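You operate a simulated robot arm through the tools that you are given. There is no shell and no other tool. Be economical: measure what you need, move in short steps, check, and stop when the job is done.

You are at the controls of a simulated robot arm. One attempt, no reset.

## Task
Gauge the white ring and send the kiln the note from the ring card.
Fine: lever stays at FIRING, press SEND once; slider drawn back, the ring stays in it.

The check looks at the end state, three seconds after you hand in, the way a careful person would. Anything else that was tipped, shoved, dropped, spilled or broken makes it a failure.

## Robot
A 7-joint arm with a two-finger parallel gripper, fixed in place. Base frame: the origin is at the foot of the arm, x ahead of it, y to its left, z up; the work surface is at about z = 0. Units: m, degrees, N and s.
With the tool pointing down near the work surface it reaches from about 0.24 to 0.62 m from the base axis. Its first joint turns from -66.0 to 66.0 degrees. Payload 2.6 kg.
Tool frame: the origin (TCP) lies between the finger pads and is the grasp point; the fingertips stand 0.03 m ahead of it; z points along the fingers, y is the line along which they close. Largest opening 0.094 m; finger width 0.028, thickness 0.01; the body of the gripper, 0.05 by 0.096 m, starts 0.055 m behind the TCP.
Orientation is that of the tool frame in the base frame, as a unit quaternion [x, y, z, w]. With the fingers straight down and closing along the base's y, the tool's x points along the base's -x, its y along +y and its z along -z.

## Interface
- The arm moves only by the tool servo_tool. Its argument "deltas" is a list of rows, each a list of 3 entries, a list of its own where there are three numbers: the opening, from 0 (shut) to 1 (fully open), then the shift along the tool's x, y, z in cm, then the turn, a rotation vector about the tool's x, y, z in degrees. In form: [[fingers, [x, y, z], [wx, wy, wz]], ...]. A call has 1 to 20 rows; each row shifts and turns the commanded pose from where the row before left it, along the tool's axes as they then stand. Rows are played at 5 a second. More than 0.05 m and 8.6 degrees between two rows, or a gripper value outside its range, and nothing of the call is played. A pose out of reach is approached as far as the arm can. The call stops where the force on the tool passes 70 N (or 10 N more than at its start, if that is more) or the arm is blocked; 0.2 s more then pass. The fingers move at their own pace (about 0.072 m/s each) and stop on an object; they squeeze with about 21 N. The grip force told is the motor's: it shows also when the fingers shut on nothing. Time passes only in rows, and 0.2 s behind the last, so rows that do not move let the fingers close. The reply holds the time, the measured pose of the TCP, the force on the tool along the base axes, the opening and the grip force, in the units named above and with some noise, with the torque about the TCP (base axes, N m) and any sound that the robot's microphone picked up.
- Cameras (640 x 400 px; columns grow to the right, rows downward): "scene" is fixed at [0.0413, 0.4359, 0.5651]; the picture's right is [-0.72, -0.70, 0.00], its down [-0.39, 0.40, -0.83] and it looks along [0.57, -0.59, -0.56] (base axes); focal length 336 px, centre (320, 200). "wrist" rides on the gripper at [0.076, 0.014, -0.103] in the tool frame; the picture's right is [-0.18, 0.98, 0.00], its down [-0.75, -0.14, -0.64] and it looks along [-0.63, -0.12, 0.77] (tool axes); focal length 243 px, centre (320, 200). There is no depth. A picture from a camera that has moved, and an enlarged one, comes with that camera's place and axes in the base frame and with its lens.
- grab_frame(camera): a new picture of that camera. It takes no simulated time.
- enlarge(camera, box): a new picture of the part [left, top, right, bottom] of that camera's present view, enlarged. It takes no simulated time.
- finish_job(): hands the job in; it is judged then, once.

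Go step by step. Nothing tells you positions but the pictures and the camera data: compare them with the known pose of the tool, close in by small moves and look again before you grip or let go. The budget is 120 turns and 64 pictures, counting those below and the enlarged ones. Unless the task says otherwise, let go and move clear before handing in, and close with one line.

The tools are called by a JSON object that holds its "api" and its "payload". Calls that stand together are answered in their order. servo_tool: Moves the arm, as the interface text tells. Its arguments: {"type":"object","properties":{"deltas":{"type":"array","items":{"type":"array"}}},"required":["deltas"]} The other tools are called the same way: grab_frame (camera) takes a picture; enlarge (camera, box) takes an enlarged picture of a part of a camera's view; finish_job () hands the job in.

At the start:

```text
clock: 0.0
position: [0.3534, -0.1114, 0.3562]
tcp_rot: [0.0, 1.0, 0.0, 0.0]
contact_force: [-0.2, -0.4, 1.1]
wrist_torque: [-0.01, -0.01, 0.0]
grip_width: 0.0939
finger_force: 0.1
```

scene: 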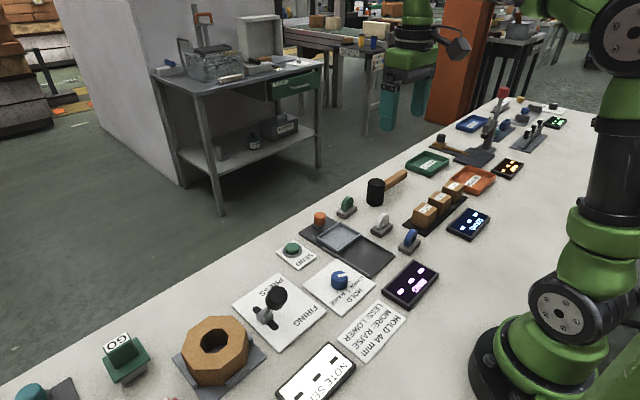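
wrist: 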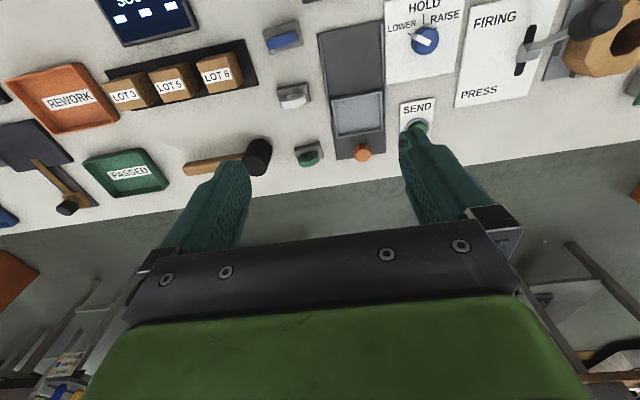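

I see a bench with a ring gauge slider, dial (LOWER/HOLD/RAISE), lever (PRESS/FIRING), SEND button and small rings in holders. I'll enlarge the key parts first to read the cards.

{"api": "enlarge", "payload": {"camera": "scene", "box": [220, 220, 420, 400]}}

{"api": "enlarge", "payload": {"camera": "scene", "box": [280, 170, 460, 300]}}

{"api": "enlarge", "payload": {"camera": "wrist", "box": [240, 0, 560, 180]}}

```text
2.22 times, centred on (320, 310) of scene
camera zoom: at [0.0413, 0.4359, 0.5651], right [-0.72, -0.7, 0.0], down [-0.39, 0.4, -0.83], along [0.57, -0.59, -0.56], focal length 747 px, centre (320, -44)
```

zoom: 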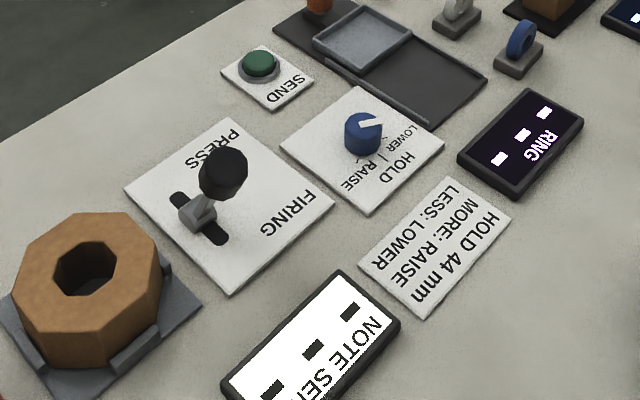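

```text
3.08 times, centred on (370, 235) of scene
camera zoom: at [0.0413, 0.4359, 0.5651], right [-0.72, -0.7, 0.0], down [-0.39, 0.4, -0.83], along [0.57, -0.59, -0.56], focal length 1034 px, centre (166, 92)
```

zoom: 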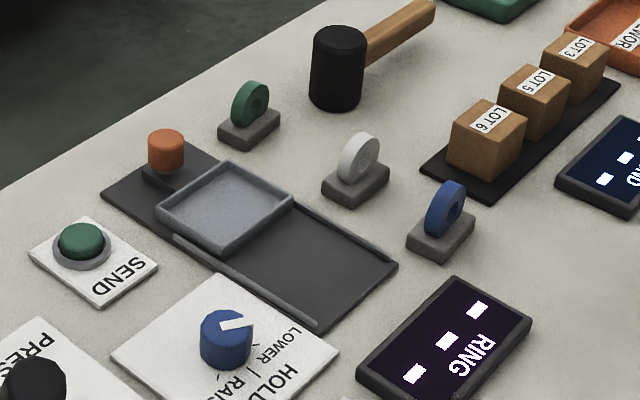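

```text
2.00 times, centred on (400, 90) of wrist
camera zoom: at [0.2788, -0.0986, 0.4591], right [0.18, 0.98, 0.0], down [0.75, -0.14, 0.64], along [0.63, -0.12, -0.77], focal length 485 px, centre (160, 420)
```

zoom: 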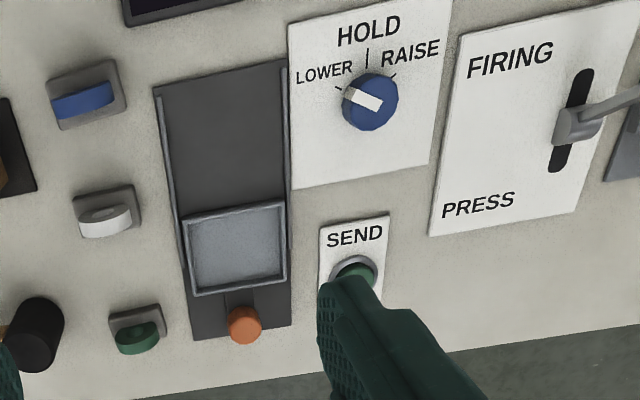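

The ring is about (0.399, -0.167), standing in a holder. I'll move closer to look at the rings, the slider and the lever.

{"api": "servo_tool", "payload": {"deltas": [[1, [0, -1.5, 3], [0, 0, 0]], [1, [0, -1.5, 3], [0, 0, 0]], [1, [0, 0, 3], [0, 0, 0]], [1, [0, 0, 3], [0, 0, 0]], [1, [0, 0, 0], [0, 0, 0]]]}}

{"api": "grab_frame", "payload": {"camera": "wrist"}}

```text
clock: 1.2
position: [0.3534, -0.1411, 0.2359]
tcp_rot: [0.0, 1.0, 0.0, 0.001]
contact_force: [1.1, 0.7, -0.4]
wrist_torque: [-0.01, -0.03, -0.01]
grip_width: 0.094
finger_force: 0.0
```

```text
58 pictures are left
camera wrist: at [0.2791, -0.1279, 0.338], right [0.18, 0.98, 0.0], down [0.75, -0.14, 0.64], along [0.63, -0.12, -0.77], focal length 243 px, centre (320, 200)
```

wrist: 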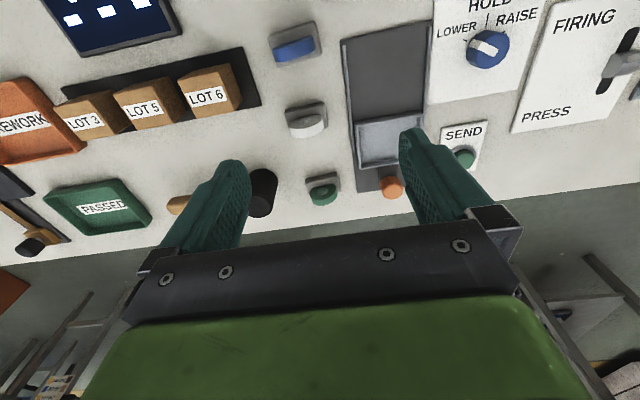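

Now a closer view of the white ring, its holder, and the slider.

{"api": "enlarge", "payload": {"camera": "wrist", "box": [260, 20, 440, 210]}}

{"api": "enlarge", "payload": {"camera": "scene", "box": [360, 195, 430, 255]}}

{"api": "enlarge", "payload": {"camera": "scene", "box": [290, 200, 400, 280]}}

{"api": "enlarge", "payload": {"camera": "scene", "box": [230, 250, 380, 350]}}

```text
2.11 times, centred on (350, 115) of wrist
camera zoom: at [0.2791, -0.1279, 0.338], right [0.18, 0.98, 0.0], down [0.75, -0.14, 0.64], along [0.63, -0.12, -0.77], focal length 511 px, centre (257, 379)
```

zoom: 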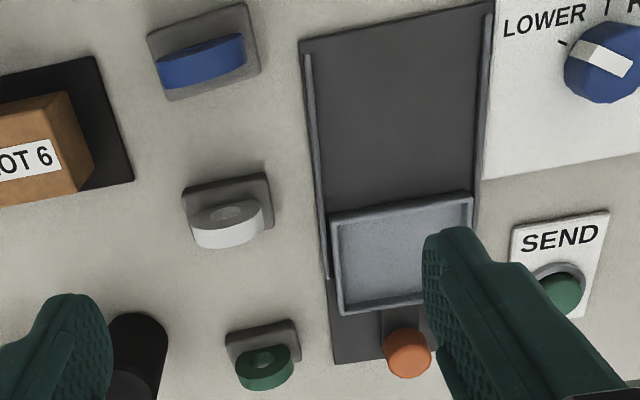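

```text
6.67 times, centred on (395, 225) of scene
camera zoom: at [0.0413, 0.4359, 0.5651], right [-0.72, -0.7, 0.0], down [-0.39, 0.4, -0.83], along [0.57, -0.59, -0.56], focal length 2240 px, centre (-180, 33)
```

zoom: 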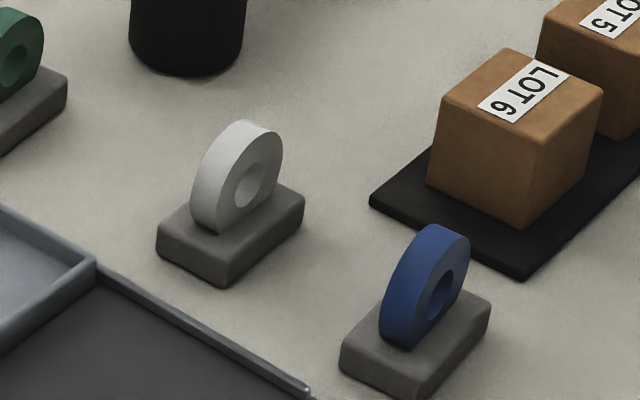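

```text
5.00 times, centred on (345, 240) of scene
camera zoom: at [0.0413, 0.4359, 0.5651], right [-0.72, -0.7, 0.0], down [-0.39, 0.4, -0.83], along [0.57, -0.59, -0.56], focal length 1680 px, centre (195, 0)
```

zoom: 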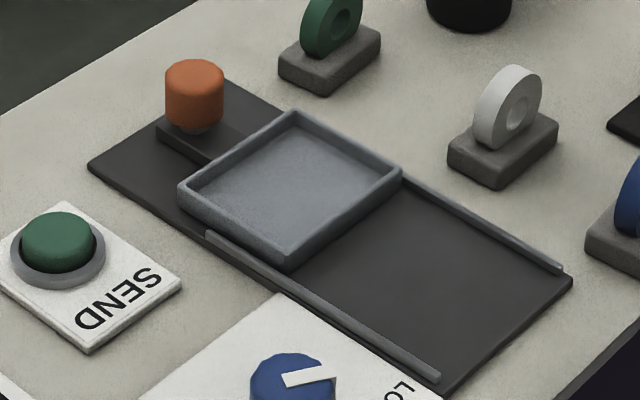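

```text
4.00 times, centred on (305, 300) of scene
camera zoom: at [0.0413, 0.4359, 0.5651], right [-0.72, -0.7, 0.0], down [-0.39, 0.4, -0.83], along [0.57, -0.59, -0.56], focal length 1344 px, centre (380, -200)
```

zoom: 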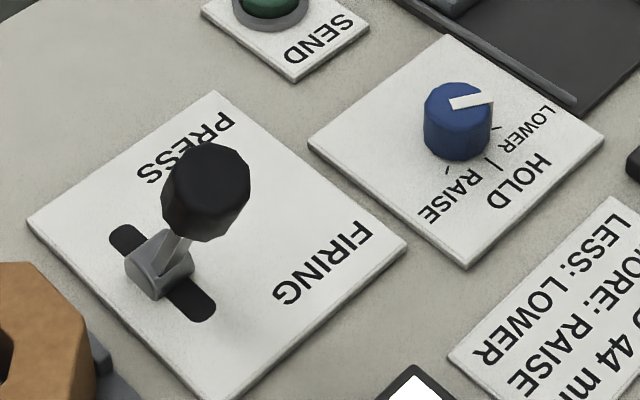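

Lever leans to FIRING and the dial points at LOWER. The white ring stands at about (0.400,-0.168) with its axis along x; the tray centre is about (0.451,-0.062), knob about (0.513,-0.062). I'll move above the ring, then look.

{"api": "servo_tool", "payload": {"deltas": [[0.75, [-1.6, -0.9, 3], [0, 0, 0]], [0.75, [-1.6, -0.9, 3], [0, 0, 0]], [0.75, [-1.46, -0.9, 3], [0, 0, 0]], [0.75, [0, 0, 2.6], [0, 0, 0]], [0.75, [0, 0, 0], [0, 0, 0]]]}}

{"api": "grab_frame", "payload": {"camera": "wrist"}}

{"api": "enlarge", "payload": {"camera": "scene", "box": [320, 160, 460, 260]}}

```text
clock: 2.4
position: [0.4001, -0.1677, 0.1187]
tcp_rot: [0.0, 1.0, -0.001, 0.001]
contact_force: [0.5, -0.3, -0.9]
wrist_torque: [-0.02, 0.0, -0.01]
grip_width: 0.0703
finger_force: 0.0
```

```text
53 pictures are left
camera wrist: at [0.3251, -0.1542, 0.2222], right [0.18, 0.98, 0.0], down [0.75, -0.14, 0.64], along [0.63, -0.12, -0.77], focal length 243 px, centre (320, 200)
```

wrist: 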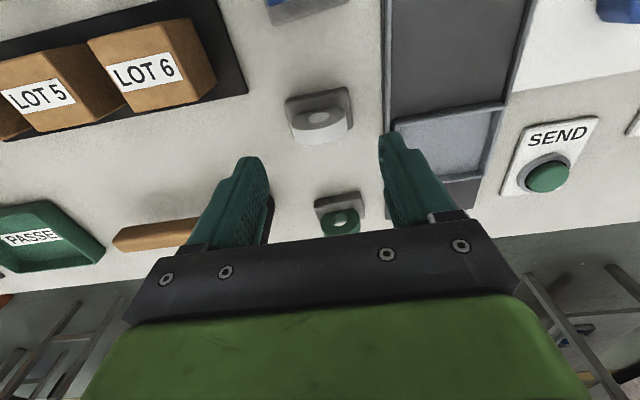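

```text
4.00 times, centred on (390, 210) of scene
camera zoom: at [0.0413, 0.4359, 0.5651], right [-0.72, -0.7, 0.0], down [-0.39, 0.4, -0.83], along [0.57, -0.59, -0.56], focal length 1344 px, centre (40, 160)
```

zoom: 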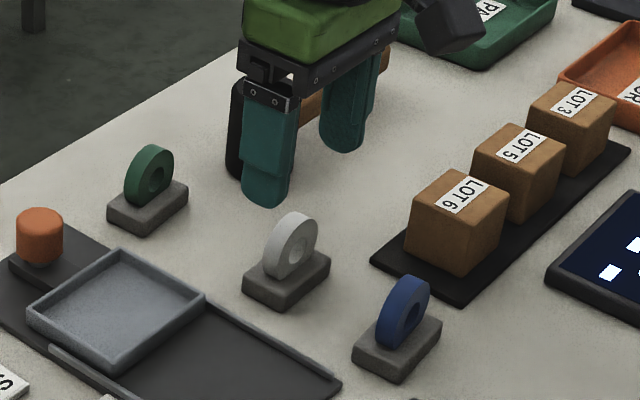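

Ring centre ≈ (0.402,-0.168,0.037), top about 0.059. I'll lower so the tips straddle the ring just above the holder, then look.

{"api": "servo_tool", "payload": {"deltas": [[0.75, [-0.2, 0, 2], [0, 0, 0]], [0.75, [0, 0, 2], [0, 0, 0]], [0.75, [0, 0, 1.2], [0, 0, 0]], [0.75, [0, 0, 1.0], [0, 0, 0]], [0.75, [0, 0, 0], [0, 0, 0]]]}}

{"api": "grab_frame", "payload": {"camera": "wrist"}}

{"api": "enlarge", "payload": {"camera": "scene", "box": [350, 180, 430, 240]}}

```text
clock: 3.6
position: [0.4029, -0.1685, 0.0585]
tcp_rot: [-0.001, 1.0, 0.0, 0.001]
contact_force: [1.1, -0.1, 0.5]
wrist_torque: [0.03, 0.0, 0.02]
grip_width: 0.0705
finger_force: 0.0
```

```text
51 pictures are left
camera wrist: at [0.3277, -0.1551, 0.1609], right [0.18, 0.98, 0.0], down [0.75, -0.14, 0.64], along [0.63, -0.12, -0.77], focal length 243 px, centre (320, 200)
```

wrist: 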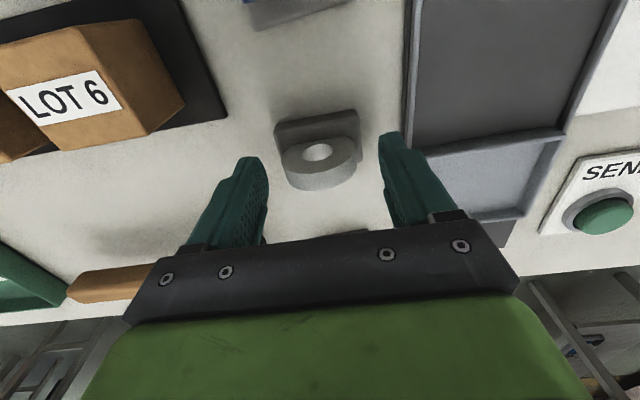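

```text
6.67 times, centred on (390, 210) of scene
camera zoom: at [0.0413, 0.4359, 0.5651], right [-0.72, -0.7, 0.0], down [-0.39, 0.4, -0.83], along [0.57, -0.59, -0.56], focal length 2240 px, centre (-147, 133)
```

zoom: 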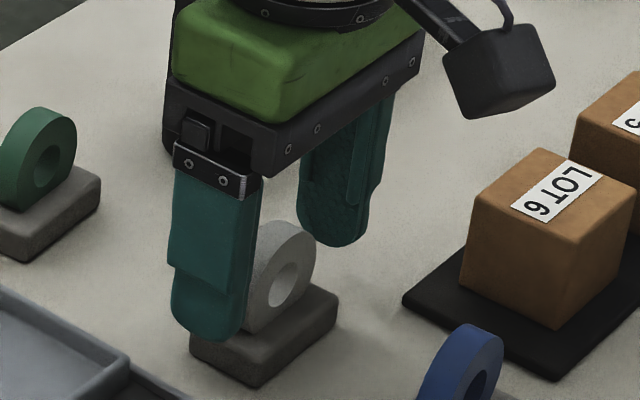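

The ring sits between the fingers, perhaps 3 mm nearer the base than the tool. I'll adjust and close.

{"api": "servo_tool", "payload": {"deltas": [[0.75, [0.3, 0, 0.2], [0, 0, 0]], [0.45, [0, 0, 0], [0, 0, 0]], [0.3, [0, 0, 0], [0, 0, 0]], [0.3, [0, 0, 0], [0, 0, 0]], [0.3, [0, 0, 0], [0, 0, 0]]]}}

{"api": "enlarge", "payload": {"camera": "scene", "box": [350, 180, 430, 240]}}

```text
clock: 4.8
position: [0.3986, -0.1685, 0.0548]
tcp_rot: [0.0, 1.0, 0.0, 0.0]
contact_force: [0.8, -0.2, -0.1]
wrist_torque: [0.0, 0.0, 0.0]
grip_width: 0.0452
finger_force: 20.7
```

```text
6.67 times, centred on (390, 210) of scene
camera zoom: at [0.0413, 0.4359, 0.5651], right [-0.72, -0.7, 0.0], down [-0.39, 0.4, -0.83], along [0.57, -0.59, -0.56], focal length 2240 px, centre (-147, 133)
```

zoom: 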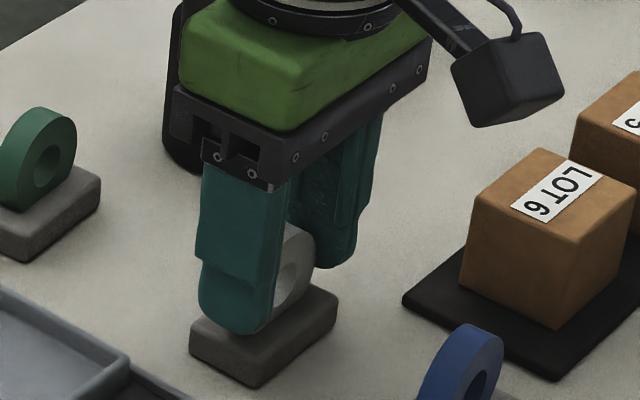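

Gripped at 45 mm. Lifting straight up.

{"api": "servo_tool", "payload": {"deltas": [[0.3, [0, 0, -1], [0, 0, 0]], [0.3, [0, 0, -1], [0, 0, 0]], [0.3, [0, 0, -2], [0, 0, 0]], [0.3, [0, 0, -3], [0, 0, 0]], [0.3, [0, 0, 0], [0, 0, 0]]]}}

{"api": "enlarge", "payload": {"camera": "scene", "box": [320, 150, 440, 240]}}

{"api": "grab_frame", "payload": {"camera": "wrist"}}

```text
clock: 6.0
position: [0.3992, -0.1697, 0.1262]
tcp_rot: [0.0, 1.0, 0.0, 0.0]
contact_force: [0.1, -0.5, -0.5]
wrist_torque: [-0.02, 0.02, 0.0]
grip_width: 0.0451
finger_force: 20.7
```

```text
4.44 times, centred on (380, 195) of scene
camera zoom: at [0.0413, 0.4359, 0.5651], right [-0.72, -0.7, 0.0], down [-0.39, 0.4, -0.83], along [0.57, -0.59, -0.56], focal length 1494 px, centre (53, 222)
```

zoom: 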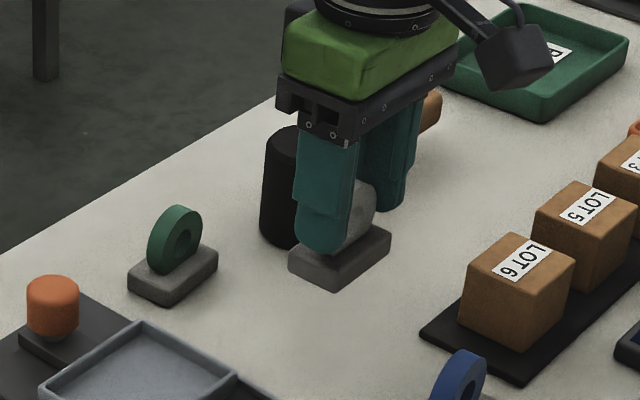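

```text
47 pictures are left
camera wrist: at [0.3247, -0.1558, 0.2294], right [0.18, 0.98, 0.0], down [0.75, -0.14, 0.64], along [0.63, -0.12, -0.77], focal length 243 px, centre (320, 200)
```

wrist: 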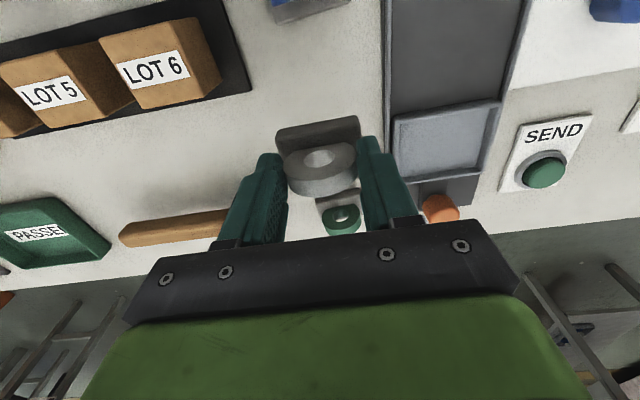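

The grey foot came up with the ring, so it is one piece and can stand upright in the tray. I'll carry it over the tray centre.

{"api": "servo_tool", "payload": {"deltas": [[0.3, [-1.3, 2.7, 0], [0, 0, 0]], [0.3, [-1.3, 2.7, 0], [0, 0, 0]], [0.3, [-1.3, 2.7, 0], [0, 0, 0]], [0.3, [-1.2, 2.7, 0], [0, 0, 0]], [0.3, [0, 0, 0], [0, 0, 0]], [0.3, [0, 0, 2.0], [0, 0, 0]], [0.3, [0, 0, 0], [0, 0, 0]]]}}

{"api": "enlarge", "payload": {"camera": "scene", "box": [270, 160, 410, 270]}}

{"api": "grab_frame", "payload": {"camera": "wrist"}}

```text
clock: 7.6
position: [0.451, -0.0614, 0.107]
tcp_rot: [0.001, 1.0, 0.0, 0.0]
contact_force: [-0.2, 0.4, -0.5]
wrist_torque: [-0.01, 0.01, 0.02]
grip_width: 0.0449
finger_force: 21.4
```

```text
3.64 times, centred on (340, 215) of scene
camera zoom: at [0.0413, 0.4359, 0.5651], right [-0.72, -0.7, 0.0], down [-0.39, 0.4, -0.83], along [0.57, -0.59, -0.56], focal length 1222 px, centre (247, 146)
```

zoom: 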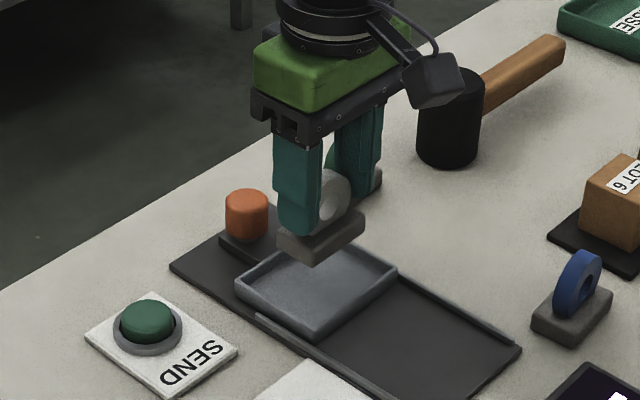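

```text
45 pictures are left
camera wrist: at [0.3757, -0.0477, 0.209], right [0.18, 0.98, 0.0], down [0.75, -0.14, 0.64], along [0.63, -0.12, -0.77], focal length 243 px, centre (320, 200)
```

wrist: 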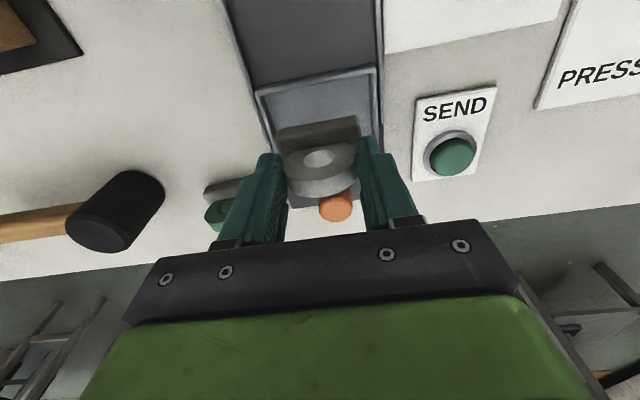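

Ring is centred over the tray. Lowering gently.

{"api": "servo_tool", "payload": {"deltas": [[0.3, [0, 0, 1.5], [0, 0, 0]], [0.3, [0, 0, 1.5], [0, 0, 0]], [0.3, [0, 0, 0.5], [0, 0, 0]], [0.3, [0, 0, 0.3], [0, 0, 0]], [0.3, [0, 0, 0], [0, 0, 0]]]}}

{"api": "enlarge", "payload": {"camera": "scene", "box": [290, 180, 400, 270]}}

```text
clock: 8.8
position: [0.4503, -0.0611, 0.0685]
tcp_rot: [-0.001, 1.0, -0.001, 0.0]
contact_force: [0.5, -0.5, -0.1]
wrist_torque: [0.05, 0.0, -0.02]
grip_width: 0.0447
finger_force: 20.6
```

```text
4.44 times, centred on (345, 225) of scene
camera zoom: at [0.0413, 0.4359, 0.5651], right [-0.72, -0.7, 0.0], down [-0.39, 0.4, -0.83], along [0.57, -0.59, -0.56], focal length 1494 px, centre (209, 89)
```

zoom: 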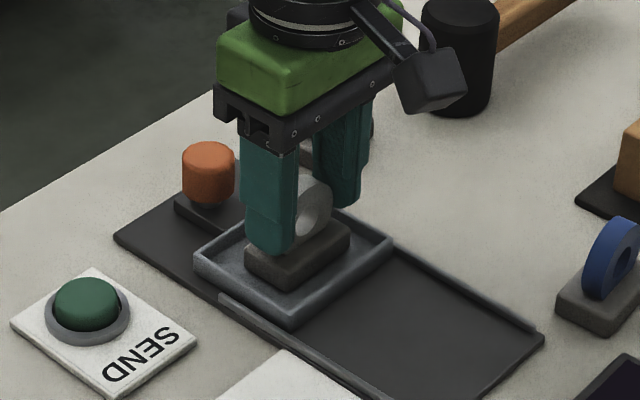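

{"api": "servo_tool", "payload": {"deltas": [[0.3, [0, 0, 0.2], [0, 0, 0]], [0.3, [0, 0, 0.2], [0, 0, 0]], [0.3, [0, 0, 0], [0, 0, 0]]]}}

```text
clock: 9.6
position: [0.4513, -0.0603, 0.0664]
tcp_rot: [-0.001, 1.0, 0.001, 0.001]
contact_force: [-4.4, -0.6, 15.4]
wrist_torque: [0.01, -0.04, 0.04]
grip_width: 0.0448
finger_force: 21.5
```

The foot touches the tray floor (15 N). I'll ease up slightly and open.

{"api": "servo_tool", "payload": {"deltas": [[0.3, [0, 0, -0.1], [0, 0, 0]], [0.65, [0, 0, 0], [0, 0, 0]], [0.65, [0, 0, 0], [0, 0, 0]], [0.65, [0, 0, -1], [0, 0, 0]], [0.65, [0, 0, -2], [0, 0, 0]], [0.65, [0, 0, -4], [0, 0, 0]], [0.65, [0, 0, 0], [0, 0, 0]]]}}

{"api": "enlarge", "payload": {"camera": "scene", "box": [290, 180, 400, 270]}}

{"api": "grab_frame", "payload": {"camera": "wrist"}}

```text
clock: 11.2
position: [0.448, -0.061, 0.1354]
tcp_rot: [0.0, 1.0, 0.0, 0.0]
contact_force: [-1.6, -0.5, 0.4]
wrist_torque: [0.02, 0.05, 0.0]
grip_width: 0.061
finger_force: 0.1
```

```text
4.44 times, centred on (345, 225) of scene
camera zoom: at [0.0413, 0.4359, 0.5651], right [-0.72, -0.7, 0.0], down [-0.39, 0.4, -0.83], along [0.57, -0.59, -0.56], focal length 1494 px, centre (209, 89)
```

zoom: 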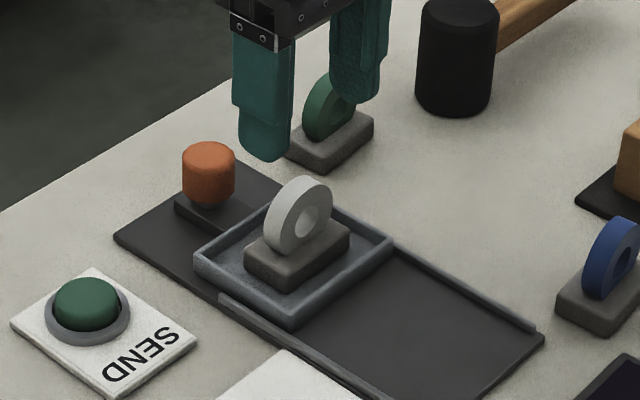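

```text
42 pictures are left
camera wrist: at [0.3744, -0.0482, 0.2381], right [0.18, 0.98, 0.0], down [0.75, -0.14, 0.64], along [0.63, -0.12, -0.77], focal length 243 px, centre (320, 200)
```

wrist: 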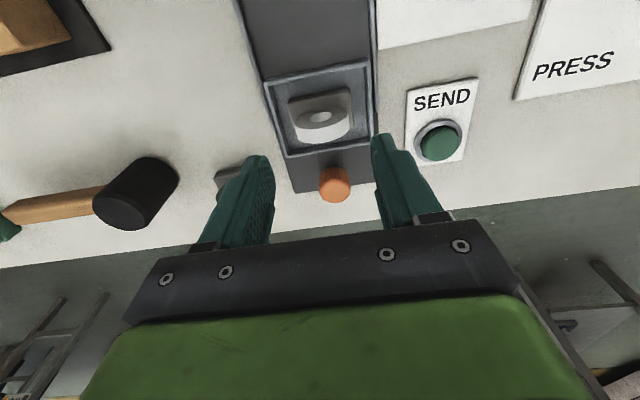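

The ring stands in the tray. Next is the orange knob at about (0.515,-0.061); moving over it.

{"api": "servo_tool", "payload": {"deltas": [[0.6, [-2.2, 0, 0], [0, 0, 0]], [0.6, [-2.2, 0, 0], [0, 0, 0]], [0.6, [-2.2, 0, 0], [0, 0, 0]], [0.6, [0, 0, 2], [0, 0, 0]], [0.6, [0, 0, 1.5], [0, 0, 0]], [0.6, [0, 0, 0], [0, 0, 0]]]}}

{"api": "enlarge", "payload": {"camera": "scene", "box": [290, 180, 400, 270]}}

{"api": "grab_frame", "payload": {"camera": "wrist"}}

```text
clock: 12.6
position: [0.5161, -0.0618, 0.0993]
tcp_rot: [0.0, 1.0, 0.0, 0.0]
contact_force: [0.9, -0.7, -0.7]
wrist_torque: [-0.04, 0.03, -0.02]
grip_width: 0.0563
finger_force: 0.0
```

```text
4.44 times, centred on (345, 225) of scene
camera zoom: at [0.0413, 0.4359, 0.5651], right [-0.72, -0.7, 0.0], down [-0.39, 0.4, -0.83], along [0.57, -0.59, -0.56], focal length 1494 px, centre (209, 89)
```

zoom: 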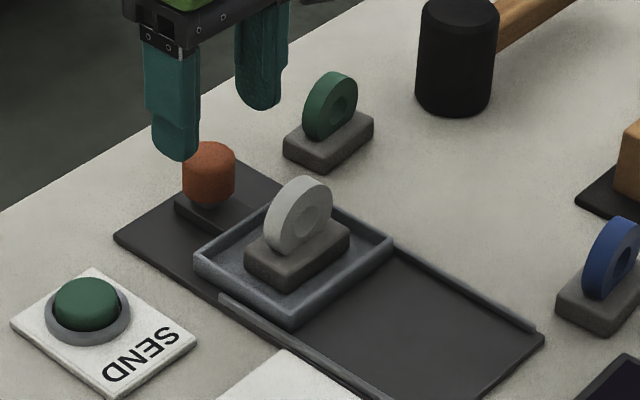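

```text
40 pictures are left
camera wrist: at [0.4405, -0.0473, 0.2029], right [0.18, 0.98, 0.0], down [0.75, -0.14, 0.64], along [0.63, -0.12, -0.77], focal length 243 px, centre (320, 200)
```

wrist: 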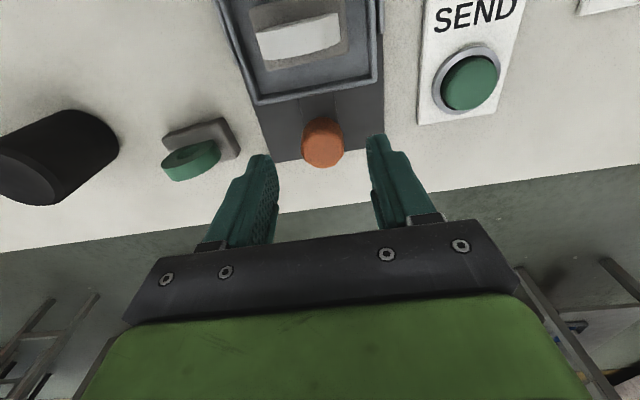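

Knob is centred between the fingers. Descending and closing on it.

{"api": "servo_tool", "payload": {"deltas": [[0.6, [-0.1, 0.05, 1.6], [0, 0, 0]], [0.6, [0, 0, 1.6], [0, 0, 0]], [0.6, [0, 0, 1.2], [0, 0, 0]], [0.6, [0, 0, 0], [0, 0, 0]], [0.2, [0, 0, 0], [0, 0, 0]], [0.2, [0, 0, 0], [0, 0, 0]], [0.2, [0, 0, 0], [0, 0, 0]]]}}

{"api": "enlarge", "payload": {"camera": "scene", "box": [290, 180, 400, 270]}}

```text
clock: 14.2
position: [0.5176, -0.0597, 0.0576]
tcp_rot: [0.001, 1.0, 0.0, 0.0]
contact_force: [-0.4, 1.2, -1.4]
wrist_torque: [-0.34, -0.25, -0.04]
grip_width: 0.0309
finger_force: 44.7
```

```text
4.44 times, centred on (345, 225) of scene
camera zoom: at [0.0413, 0.4359, 0.5651], right [-0.72, -0.7, 0.0], down [-0.39, 0.4, -0.83], along [0.57, -0.59, -0.56], focal length 1494 px, centre (209, 89)
```

zoom: 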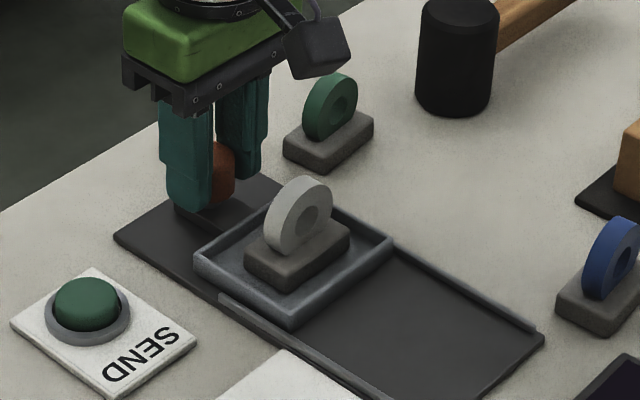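

Knob gripped. Pushing the slider in toward the base slowly.

{"api": "servo_tool", "payload": {"deltas": [[0.25, [0.4, 0, 0], [0, 0, 0]], [0.25, [0.5, 0, 0], [0, 0, 0]], [0.25, [0.6, 0, 0], [0, 0, 0]], [0.25, [0.7, 0, 0], [0, 0, 0]], [0.25, [0.8, 0, 0], [0, 0, 0]], [0.25, [0.8, 0, 0], [0, 0, 0]], [0.25, [0.8, 0, 0], [0, 0, 0]], [0.25, [0, 0, 0], [0, 0, 0]]]}}

{"api": "enlarge", "payload": {"camera": "scene", "box": [300, 180, 450, 310]}}

```text
clock: 16.0
position: [0.4758, -0.0598, 0.06]
tcp_rot: [-0.003, 1.0, -0.001, 0.008]
contact_force: [35.8, 5.4, -1.4]
wrist_torque: [0.7, -0.97, 0.04]
grip_width: 0.0312
finger_force: 44.6
```

```text
3.08 times, centred on (375, 245) of scene
camera zoom: at [0.0413, 0.4359, 0.5651], right [-0.72, -0.7, 0.0], down [-0.39, 0.4, -0.83], along [0.57, -0.59, -0.56], focal length 1034 px, centre (151, 62)
```

zoom: 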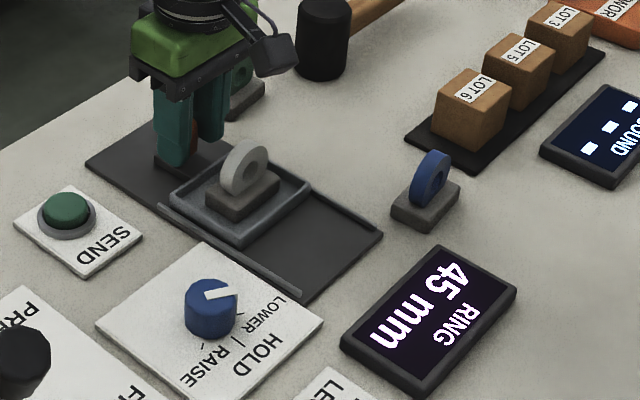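

The display reads 45 mm and the slider seems at its stop. I'll ease off the force and verify the reading.

{"api": "servo_tool", "payload": {"deltas": [[0.25, [-0.3, 0, 0], [0, 0, 0]], [0.25, [0, 0, 0], [0, 0, 0]], [0.25, [0, 0, 0], [0, 0, 0]], [0.25, [0, 0, 0], [0, 0, 0]]]}}

{"api": "enlarge", "payload": {"camera": "scene", "box": [310, 210, 450, 370]}}

```text
clock: 17.0
position: [0.4757, -0.0603, 0.0598]
tcp_rot: [0.0, 1.0, 0.0, 0.004]
contact_force: [7.5, 9.2, 28.7]
wrist_torque: [0.66, -0.24, 0.13]
grip_width: 0.0308
finger_force: 44.6
```

```text
2.50 times, centred on (380, 290) of scene
camera zoom: at [0.0411, 0.4359, 0.5651], right [-0.72, -0.7, 0.0], down [-0.39, 0.4, -0.83], along [0.58, -0.59, -0.56], focal length 840 px, centre (170, -25)
```

zoom: 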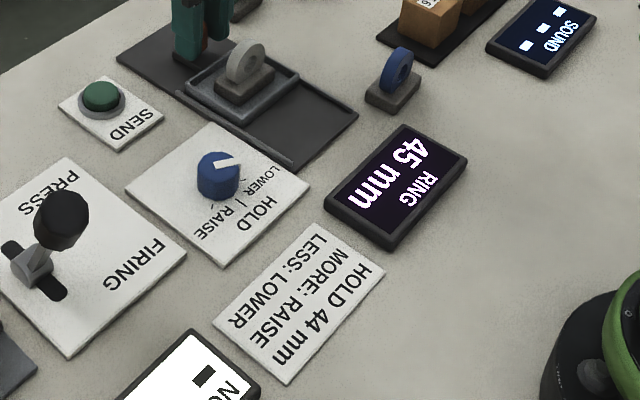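

45 mm is more than 44, so the note is RAISE. Now I draw the slider back.

{"api": "servo_tool", "payload": {"deltas": [[0.25, [-0.4, 0, 0], [0, 0, 0]], [0.25, [-0.6, 0, 0], [0, 0, 0]], [0.25, [-0.6, 0, 0], [0, 0, 0]], [0.25, [-0.6, 0, 0], [0, 0, 0]], [0.25, [-0.6, 0, 0], [0, 0, 0]], [0.25, [-0.7, 0, 0], [0, 0, 0]], [0.25, [-0.7, 0, 0], [0, 0, 0]], [0.25, [-0.2, 0, 0], [0, 0, 0]], [0.25, [0, 0, 0], [0, 0, 0]]]}}

{"api": "enlarge", "payload": {"camera": "scene", "box": [290, 180, 450, 310]}}

```text
clock: 19.0
position: [0.5175, -0.0604, 0.053]
tcp_rot: [0.0, 1.0, 0.001, -0.003]
contact_force: [-12.2, 14.3, 0.4]
wrist_torque: [-0.22, -0.09, 0.17]
grip_width: 0.0314
finger_force: 45.4
```

```text
3.08 times, centred on (370, 245) of scene
camera zoom: at [0.0413, 0.4359, 0.5651], right [-0.72, -0.7, 0.0], down [-0.39, 0.4, -0.83], along [0.57, -0.59, -0.56], focal length 1034 px, centre (166, 62)
```

zoom: 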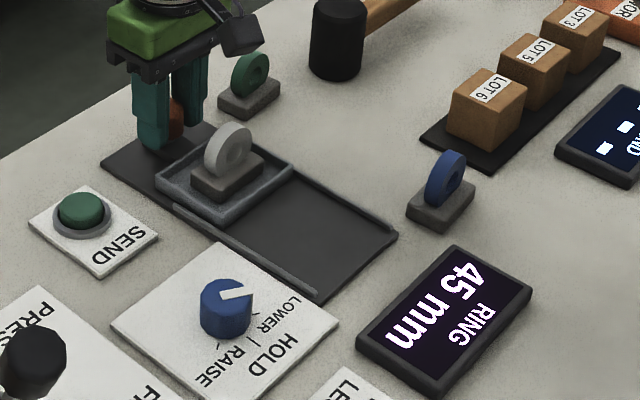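

Slider is back at its stop. Releasing the knob and rising, then moving to look at the dial.

{"api": "servo_tool", "payload": {"deltas": [[0.35, [0.1, 0, 0], [0, 0, 0]], [0.6, [0, 0, 0], [0, 0, 0]], [0.6, [0, 0, 0], [0, 0, 0]], [0.6, [0, 0, -3], [0, 0, 0]], [0.6, [0, 0, -4], [0, 0, 0]], [0.6, [0, 0, -4], [0, 0, 0]], [0.6, [4, 2.5, -2], [0, 0, 0]], [0.6, [4, 2.5, 0], [0, 0, 0]], [0.6, [4, 2.5, 0], [0, 0, 0]], [0.6, [4, 2.5, 0], [0, 0, 0]], [0.6, [0, 0, 0], [0, 0, 0]]]}}

{"api": "grab_frame", "payload": {"camera": "wrist"}}

{"api": "enlarge", "payload": {"camera": "scene", "box": [290, 180, 400, 270]}}

```text
refused: row 7 steps farther than a row can; nothing moved
```

```text
35 pictures are left
camera wrist: at [0.4425, -0.0468, 0.1573], right [0.18, 0.98, 0.0], down [0.76, -0.14, 0.64], along [0.63, -0.12, -0.77], focal length 243 px, centre (320, 200)
```

wrist: 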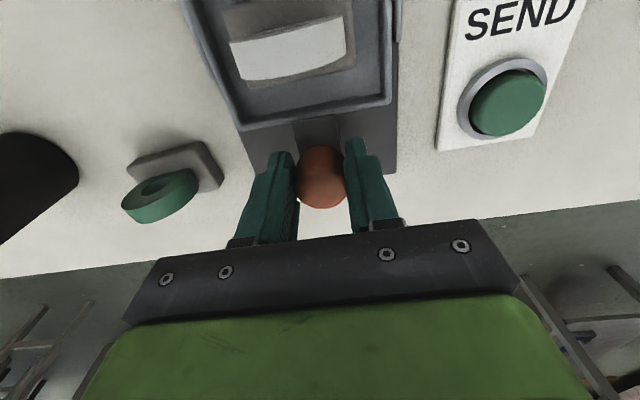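

```text
4.44 times, centred on (345, 225) of scene
camera zoom: at [0.0413, 0.4359, 0.5651], right [-0.72, -0.7, 0.0], down [-0.39, 0.4, -0.83], along [0.57, -0.59, -0.56], focal length 1494 px, centre (209, 89)
```

zoom: 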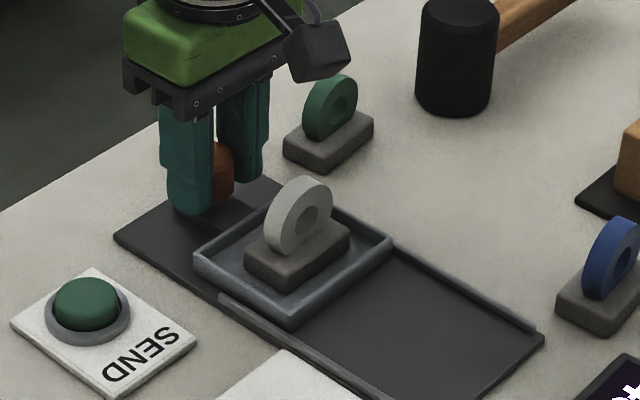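

That call was refused for a step too large; nothing moved. Resending with smaller steps.

{"api": "servo_tool", "payload": {"deltas": [[0.35, [0.1, 0, 0], [0, 0, 0]], [0.6, [0, 0, 0], [0, 0, 0]], [0.6, [0, 0, 0], [0, 0, 0]], [0.6, [0, 0, -3], [0, 0, 0]], [0.6, [0, 0, -4], [0, 0, 0]], [0.6, [0, 0, -4], [0, 0, 0]], [0.6, [0, 0, -3], [0, 0, 0]], [0.6, [4, 2.5, 0], [0, 0, 0]], [0.6, [4, 2.5, 0], [0, 0, 0]], [0.6, [4, 2.5, 0], [0, 0, 0]], [0.6, [4, 2.5, 0], [0, 0, 0]], [0.6, [0, 0, 0], [0, 0, 0]]]}}

{"api": "grab_frame", "payload": {"camera": "wrist"}}

{"api": "enlarge", "payload": {"camera": "wrist", "box": [240, 40, 400, 180]}}

```text
clock: 21.6
position: [0.3545, 0.0402, 0.1971]
tcp_rot: [0.0, 1.0, 0.0, 0.0]
contact_force: [-0.2, 0.5, 0.1]
wrist_torque: [-0.01, -0.03, 0.01]
grip_width: 0.0563
finger_force: 0.0
```

```text
33 pictures are left
camera wrist: at [0.2808, 0.0531, 0.2994], right [0.18, 0.98, 0.0], down [0.75, -0.14, 0.64], along [0.63, -0.12, -0.77], focal length 243 px, centre (320, 200)
```

wrist: 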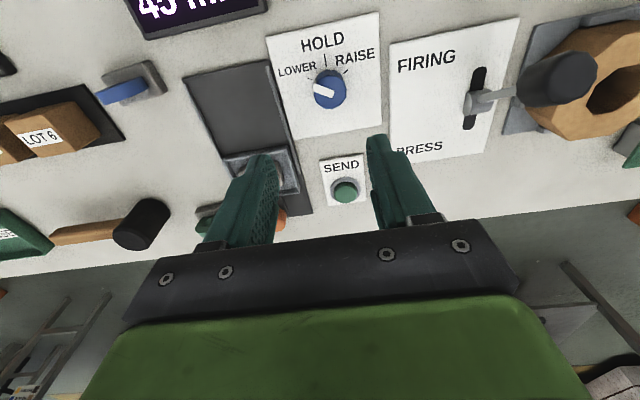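

```text
2.86 times, centred on (320, 110) of wrist
camera zoom: at [0.2808, 0.0531, 0.2994], right [0.18, 0.98, 0.0], down [0.75, -0.14, 0.64], along [0.63, -0.12, -0.77], focal length 693 px, centre (320, 457)
```

zoom: 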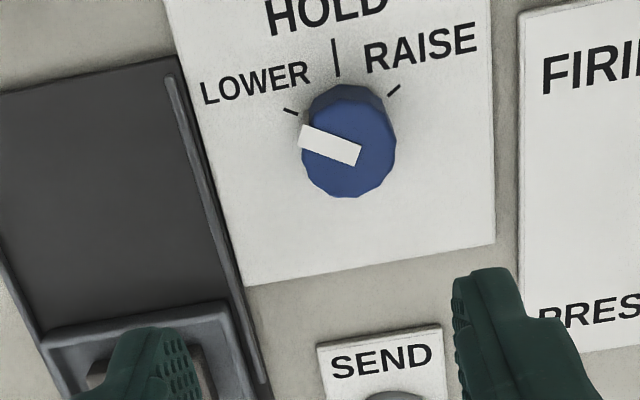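

Dial ≈ (0.355,0.050), pointer at about −62° (LOWER); RAISE is about 125° clockwise from above. I'll centre over it, pre-rotate −62° and lower partway.

{"api": "servo_tool", "payload": {"deltas": [[0.65, [0, 1.0, 0], [0, 0, 0]], [0.65, [0, 0, 2], [0, 0, -7.75]], [0.65, [0, 0, 2], [0, 0, -7.75]], [0.65, [0, 0, 2], [0, 0, -7.75]], [0.65, [0, 0, 2], [0, 0, -7.75]], [0.65, [0, 0, 1.5], [0, 0, -7.75]], [0.65, [0, 0, 0], [0, 0, -7.75]], [0.65, [0, 0, 0], [0, 0, -7.75]], [0.65, [0, 0, 0], [0, 0, -7.75]], [0.65, [0, 0, 0], [0, 0, 0]]]}}

{"api": "grab_frame", "payload": {"camera": "wrist"}}

{"api": "enlarge", "payload": {"camera": "scene", "box": [260, 200, 420, 320]}}

```text
clock: 23.8
position: [0.3567, 0.05, 0.1018]
tcp_rot: [-0.515, 0.857, 0.0, 0.0]
contact_force: [0.0, -0.1, 0.1]
wrist_torque: [0.01, 0.03, -0.02]
grip_width: 0.0612
finger_force: 0.0
```

```text
31 pictures are left
camera wrist: at [0.3103, -0.012, 0.2038], right [-0.78, 0.62, 0.0], down [0.48, 0.6, 0.64], along [0.4, 0.5, -0.77], focal length 243 px, centre (320, 200)
```

wrist: 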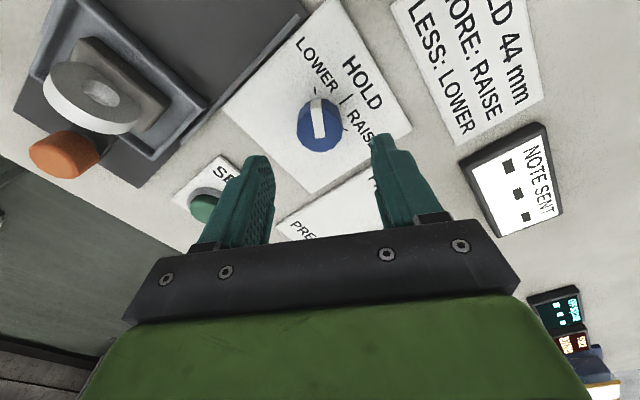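

```text
3.33 times, centred on (340, 260) of scene
camera zoom: at [0.0413, 0.4359, 0.5651], right [-0.72, -0.7, 0.0], down [-0.39, 0.4, -0.83], along [0.57, -0.59, -0.56], focal length 1120 px, centre (253, 0)
```

zoom: 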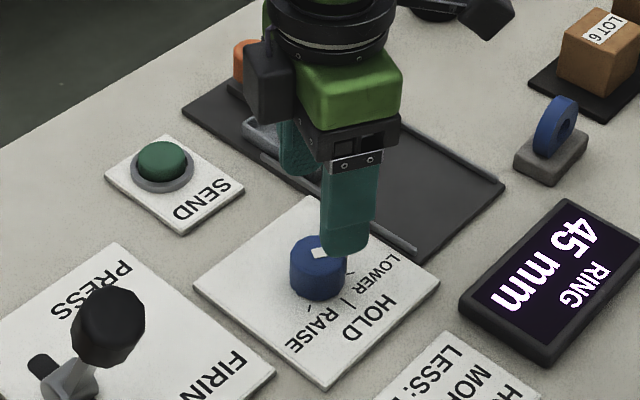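

The fingers straddle the dial. Lowering and closing on it.

{"api": "servo_tool", "payload": {"deltas": [[0.65, [0.2, 0, 2], [0, 0, 0]], [0.65, [0, 0, 2], [0, 0, 0]], [0.65, [0, 0, 1.6], [0, 0, 0]], [0.65, [0, 0, 0], [0, 0, 0]], [0.3, [0, 0, 0], [0, 0, 0]], [0.3, [0, 0, 0], [0, 0, 0]], [0.3, [0, 0, 0], [0, 0, 0]]]}}

{"api": "enlarge", "payload": {"camera": "scene", "box": [280, 220, 400, 320]}}

```text
clock: 25.4
position: [0.3572, 0.0474, 0.0457]
tcp_rot: [-0.516, 0.857, -0.001, 0.0]
contact_force: [10.1, -1.9, -9.5]
wrist_torque: [0.15, 0.15, -0.01]
grip_width: 0.0356
finger_force: 45.7
```

```text
4.00 times, centred on (340, 270) of scene
camera zoom: at [0.0414, 0.4359, 0.5651], right [-0.72, -0.7, 0.0], down [-0.39, 0.4, -0.83], along [0.57, -0.59, -0.56], focal length 1344 px, centre (240, -80)
```

zoom: 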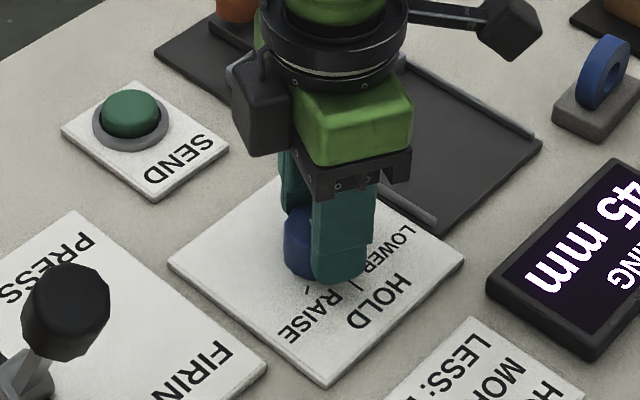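

Gripped. Turning clockwise, half the way first.

{"api": "servo_tool", "payload": {"deltas": [[0.3, [0, 0, 0], [0, 0, 7.75]], [0.3, [0, 0, 0], [0, 0, 7.75]], [0.3, [0, 0, 0], [0, 0, 7.75]], [0.3, [0, 0, 0], [0, 0, 7.75]], [0.3, [0, 0, 0], [0, 0, 7.75]], [0.3, [0, 0, 0], [0, 0, 7.75]], [0.3, [0, 0, 0], [0, 0, 7.75]], [0.3, [0, 0, 0], [0, 0, 7.75]], [0.3, [0, 0, 0], [0, 0, 0]]]}}

{"api": "enlarge", "payload": {"camera": "wrist", "box": [240, 60, 400, 230]}}

```text
clock: 27.4
position: [0.3553, 0.0503, 0.0475]
tcp_rot: [0.0, 1.0, 0.001, -0.001]
contact_force: [-20.6, 20.2, 21.6]
wrist_torque: [0.13, 0.0, 0.08]
grip_width: 0.0357
finger_force: 44.6
```

```text
2.35 times, centred on (320, 145) of wrist
camera zoom: at [0.2807, 0.0631, 0.1485], right [0.18, 0.98, 0.0], down [0.76, -0.14, 0.64], along [0.63, -0.12, -0.77], focal length 571 px, centre (320, 329)
```

zoom: 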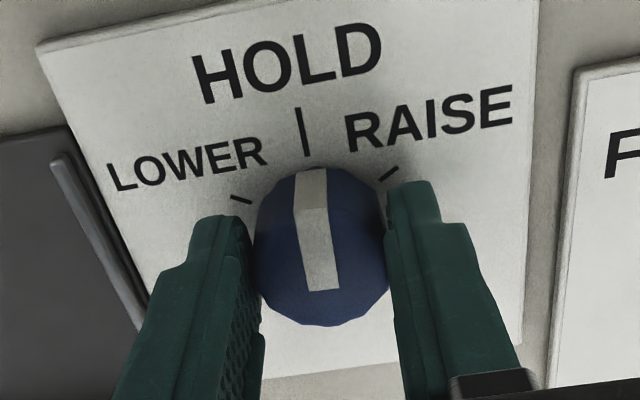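

The dial follows well and is now at HOLD. Turning the remaining ~60° to RAISE.

{"api": "servo_tool", "payload": {"deltas": [[0.3, [0.1, 0.12, -0.1], [0, 0, 0]], [0.3, [0, 0, 0], [0, 0, 7.5]], [0.3, [0, 0, 0], [0, 0, 7.5]], [0.3, [0, 0, 0], [0, 0, 7.5]], [0.3, [0, 0, 0], [0, 0, 7.5]], [0.3, [0, 0, 0], [0, 0, 7.5]], [0.3, [0, 0, 0], [0, 0, 7.5]], [0.3, [0, 0, 0], [0, 0, 7.5]], [0.3, [0, 0, 0], [0, 0, 7.5]], [0.3, [0, 0, 0], [0, 0, 0]]]}}

{"api": "enlarge", "payload": {"camera": "wrist", "box": [240, 60, 400, 230]}}

```text
clock: 29.6
position: [0.3562, 0.052, 0.0485]
tcp_rot: [0.498, 0.867, 0.004, 0.002]
contact_force: [19.9, 30.0, -12.9]
wrist_torque: [0.1, -0.38, 0.58]
grip_width: 0.0356
finger_force: 44.9
```

```text
2.35 times, centred on (320, 145) of wrist
camera zoom: at [0.3313, 0.1236, 0.1503], right [0.94, 0.34, 0.01], down [0.25, -0.72, 0.64], along [0.22, -0.6, -0.77], focal length 571 px, centre (320, 329)
```

zoom: 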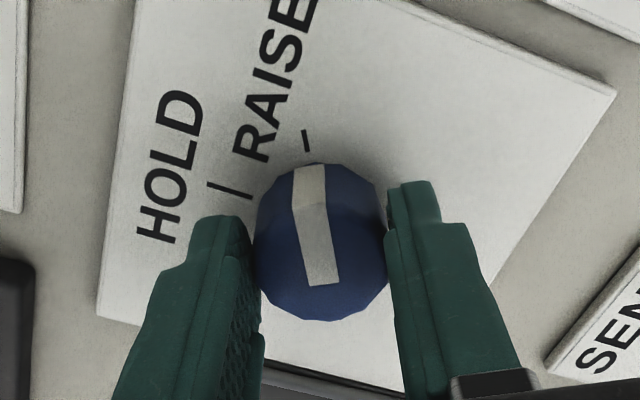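

Pointer is lined up with the RAISE tick. Releasing, rising, and turning the tool back.

{"api": "servo_tool", "payload": {"deltas": [[0.3, [0, 0, 0], [0, 0, 0]], [0.65, [0, 0, 0], [0, 0, 0]], [0.65, [0, 0, 0], [0, 0, 0]], [0.65, [0, 0, -2], [0, 0, 0]], [0.65, [0, 0, -3], [0, 0, 0]], [0.65, [0, 0, -3], [0, 0, -7.5]], [0.65, [0, 0, -3], [0, 0, -7.5]], [0.65, [0, 0, -2], [0, 0, -7.5]], [0.65, [0, 0, 0], [0, 0, -7.5]], [0.65, [0, 0, 0], [0, 0, -7.5]], [0.65, [0, 0, 0], [0, 0, -7.5]], [0.65, [0, 0, 0], [0, 0, -7.5]], [0.65, [0, 0, 0], [0, 0, -7.5]], [0.3, [0, 0, 0], [0, 0, 0]], [0, [0, 0, 0], [0, 0, 0]], [0, [0, 0, 0], [0, 0, 0]]]}}

{"api": "grab_frame", "payload": {"camera": "wrist"}}

{"api": "enlarge", "payload": {"camera": "wrist", "box": [240, 40, 400, 180]}}

```text
clock: 33.0
position: [0.3555, 0.0487, 0.1766]
tcp_rot: [-0.001, 1.0, -0.001, -0.001]
contact_force: [-0.8, 0.3, 0.1]
wrist_torque: [0.0, 0.03, 0.0]
grip_width: 0.0
finger_force: 20.6
```

```text
26 pictures are left
camera wrist: at [0.2803, 0.0623, 0.2788], right [0.18, 0.98, 0.0], down [0.75, -0.14, 0.64], along [0.63, -0.12, -0.77], focal length 243 px, centre (320, 200)
```

wrist: 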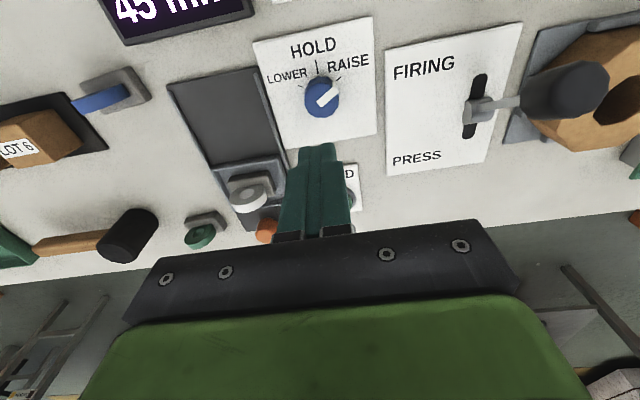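

```text
2.86 times, centred on (320, 110) of wrist
camera zoom: at [0.2803, 0.0623, 0.2788], right [0.18, 0.98, 0.0], down [0.75, -0.14, 0.64], along [0.63, -0.12, -0.77], focal length 693 px, centre (320, 457)
```

zoom: 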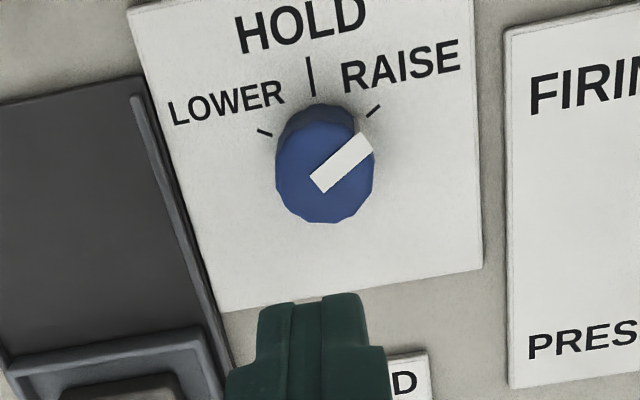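

Dial at RAISE, lever still leaning to FIRING. With fingers shut, I move above SEND at about (0.50,0.047).

{"api": "servo_tool", "payload": {"deltas": [[0, [-4, 0, 0], [0, 0, 0]], [0, [-4, 0, 0], [0, 0, 0]], [0, [-4, 0, 0], [0, 0, 0]], [0, [-2.2, -0.1, 0], [0, 0, 0]], [0, [0, 0, 4], [0, 0, 0]], [0, [0, 0, 4], [0, 0, 0]], [0, [0, 0, 0], [0, 0, 0]]]}}

{"api": "grab_frame", "payload": {"camera": "wrist"}}

{"api": "enlarge", "payload": {"camera": "scene", "box": [250, 190, 350, 280]}}

```text
clock: 34.6
position: [0.498, 0.0483, 0.096]
tcp_rot: [-0.001, 1.0, -0.001, 0.0]
contact_force: [-0.2, 0.0, 0.6]
wrist_torque: [0.03, -0.01, -0.01]
grip_width: 0.0002
finger_force: 20.4
```

```text
24 pictures are left
camera wrist: at [0.4223, 0.0616, 0.1986], right [0.18, 0.98, 0.0], down [0.75, -0.14, 0.64], along [0.63, -0.12, -0.77], focal length 243 px, centre (320, 200)
```

wrist: 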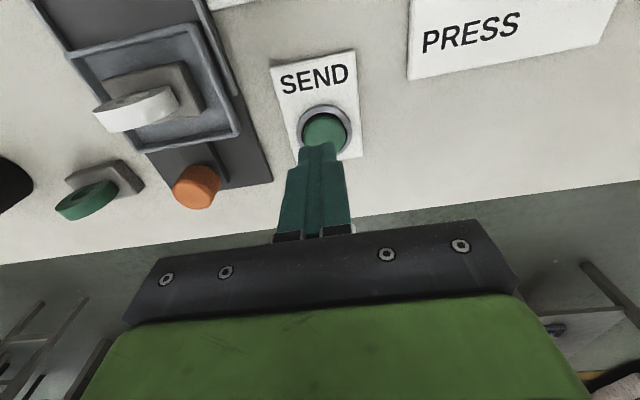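

```text
4.44 times, centred on (300, 235) of scene
camera zoom: at [0.0413, 0.4359, 0.5651], right [-0.72, -0.7, 0.0], down [-0.39, 0.4, -0.83], along [0.57, -0.59, -0.56], focal length 1494 px, centre (409, 44)
```

zoom: 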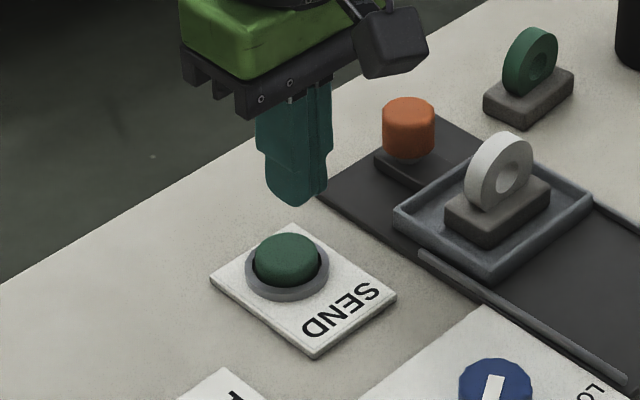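

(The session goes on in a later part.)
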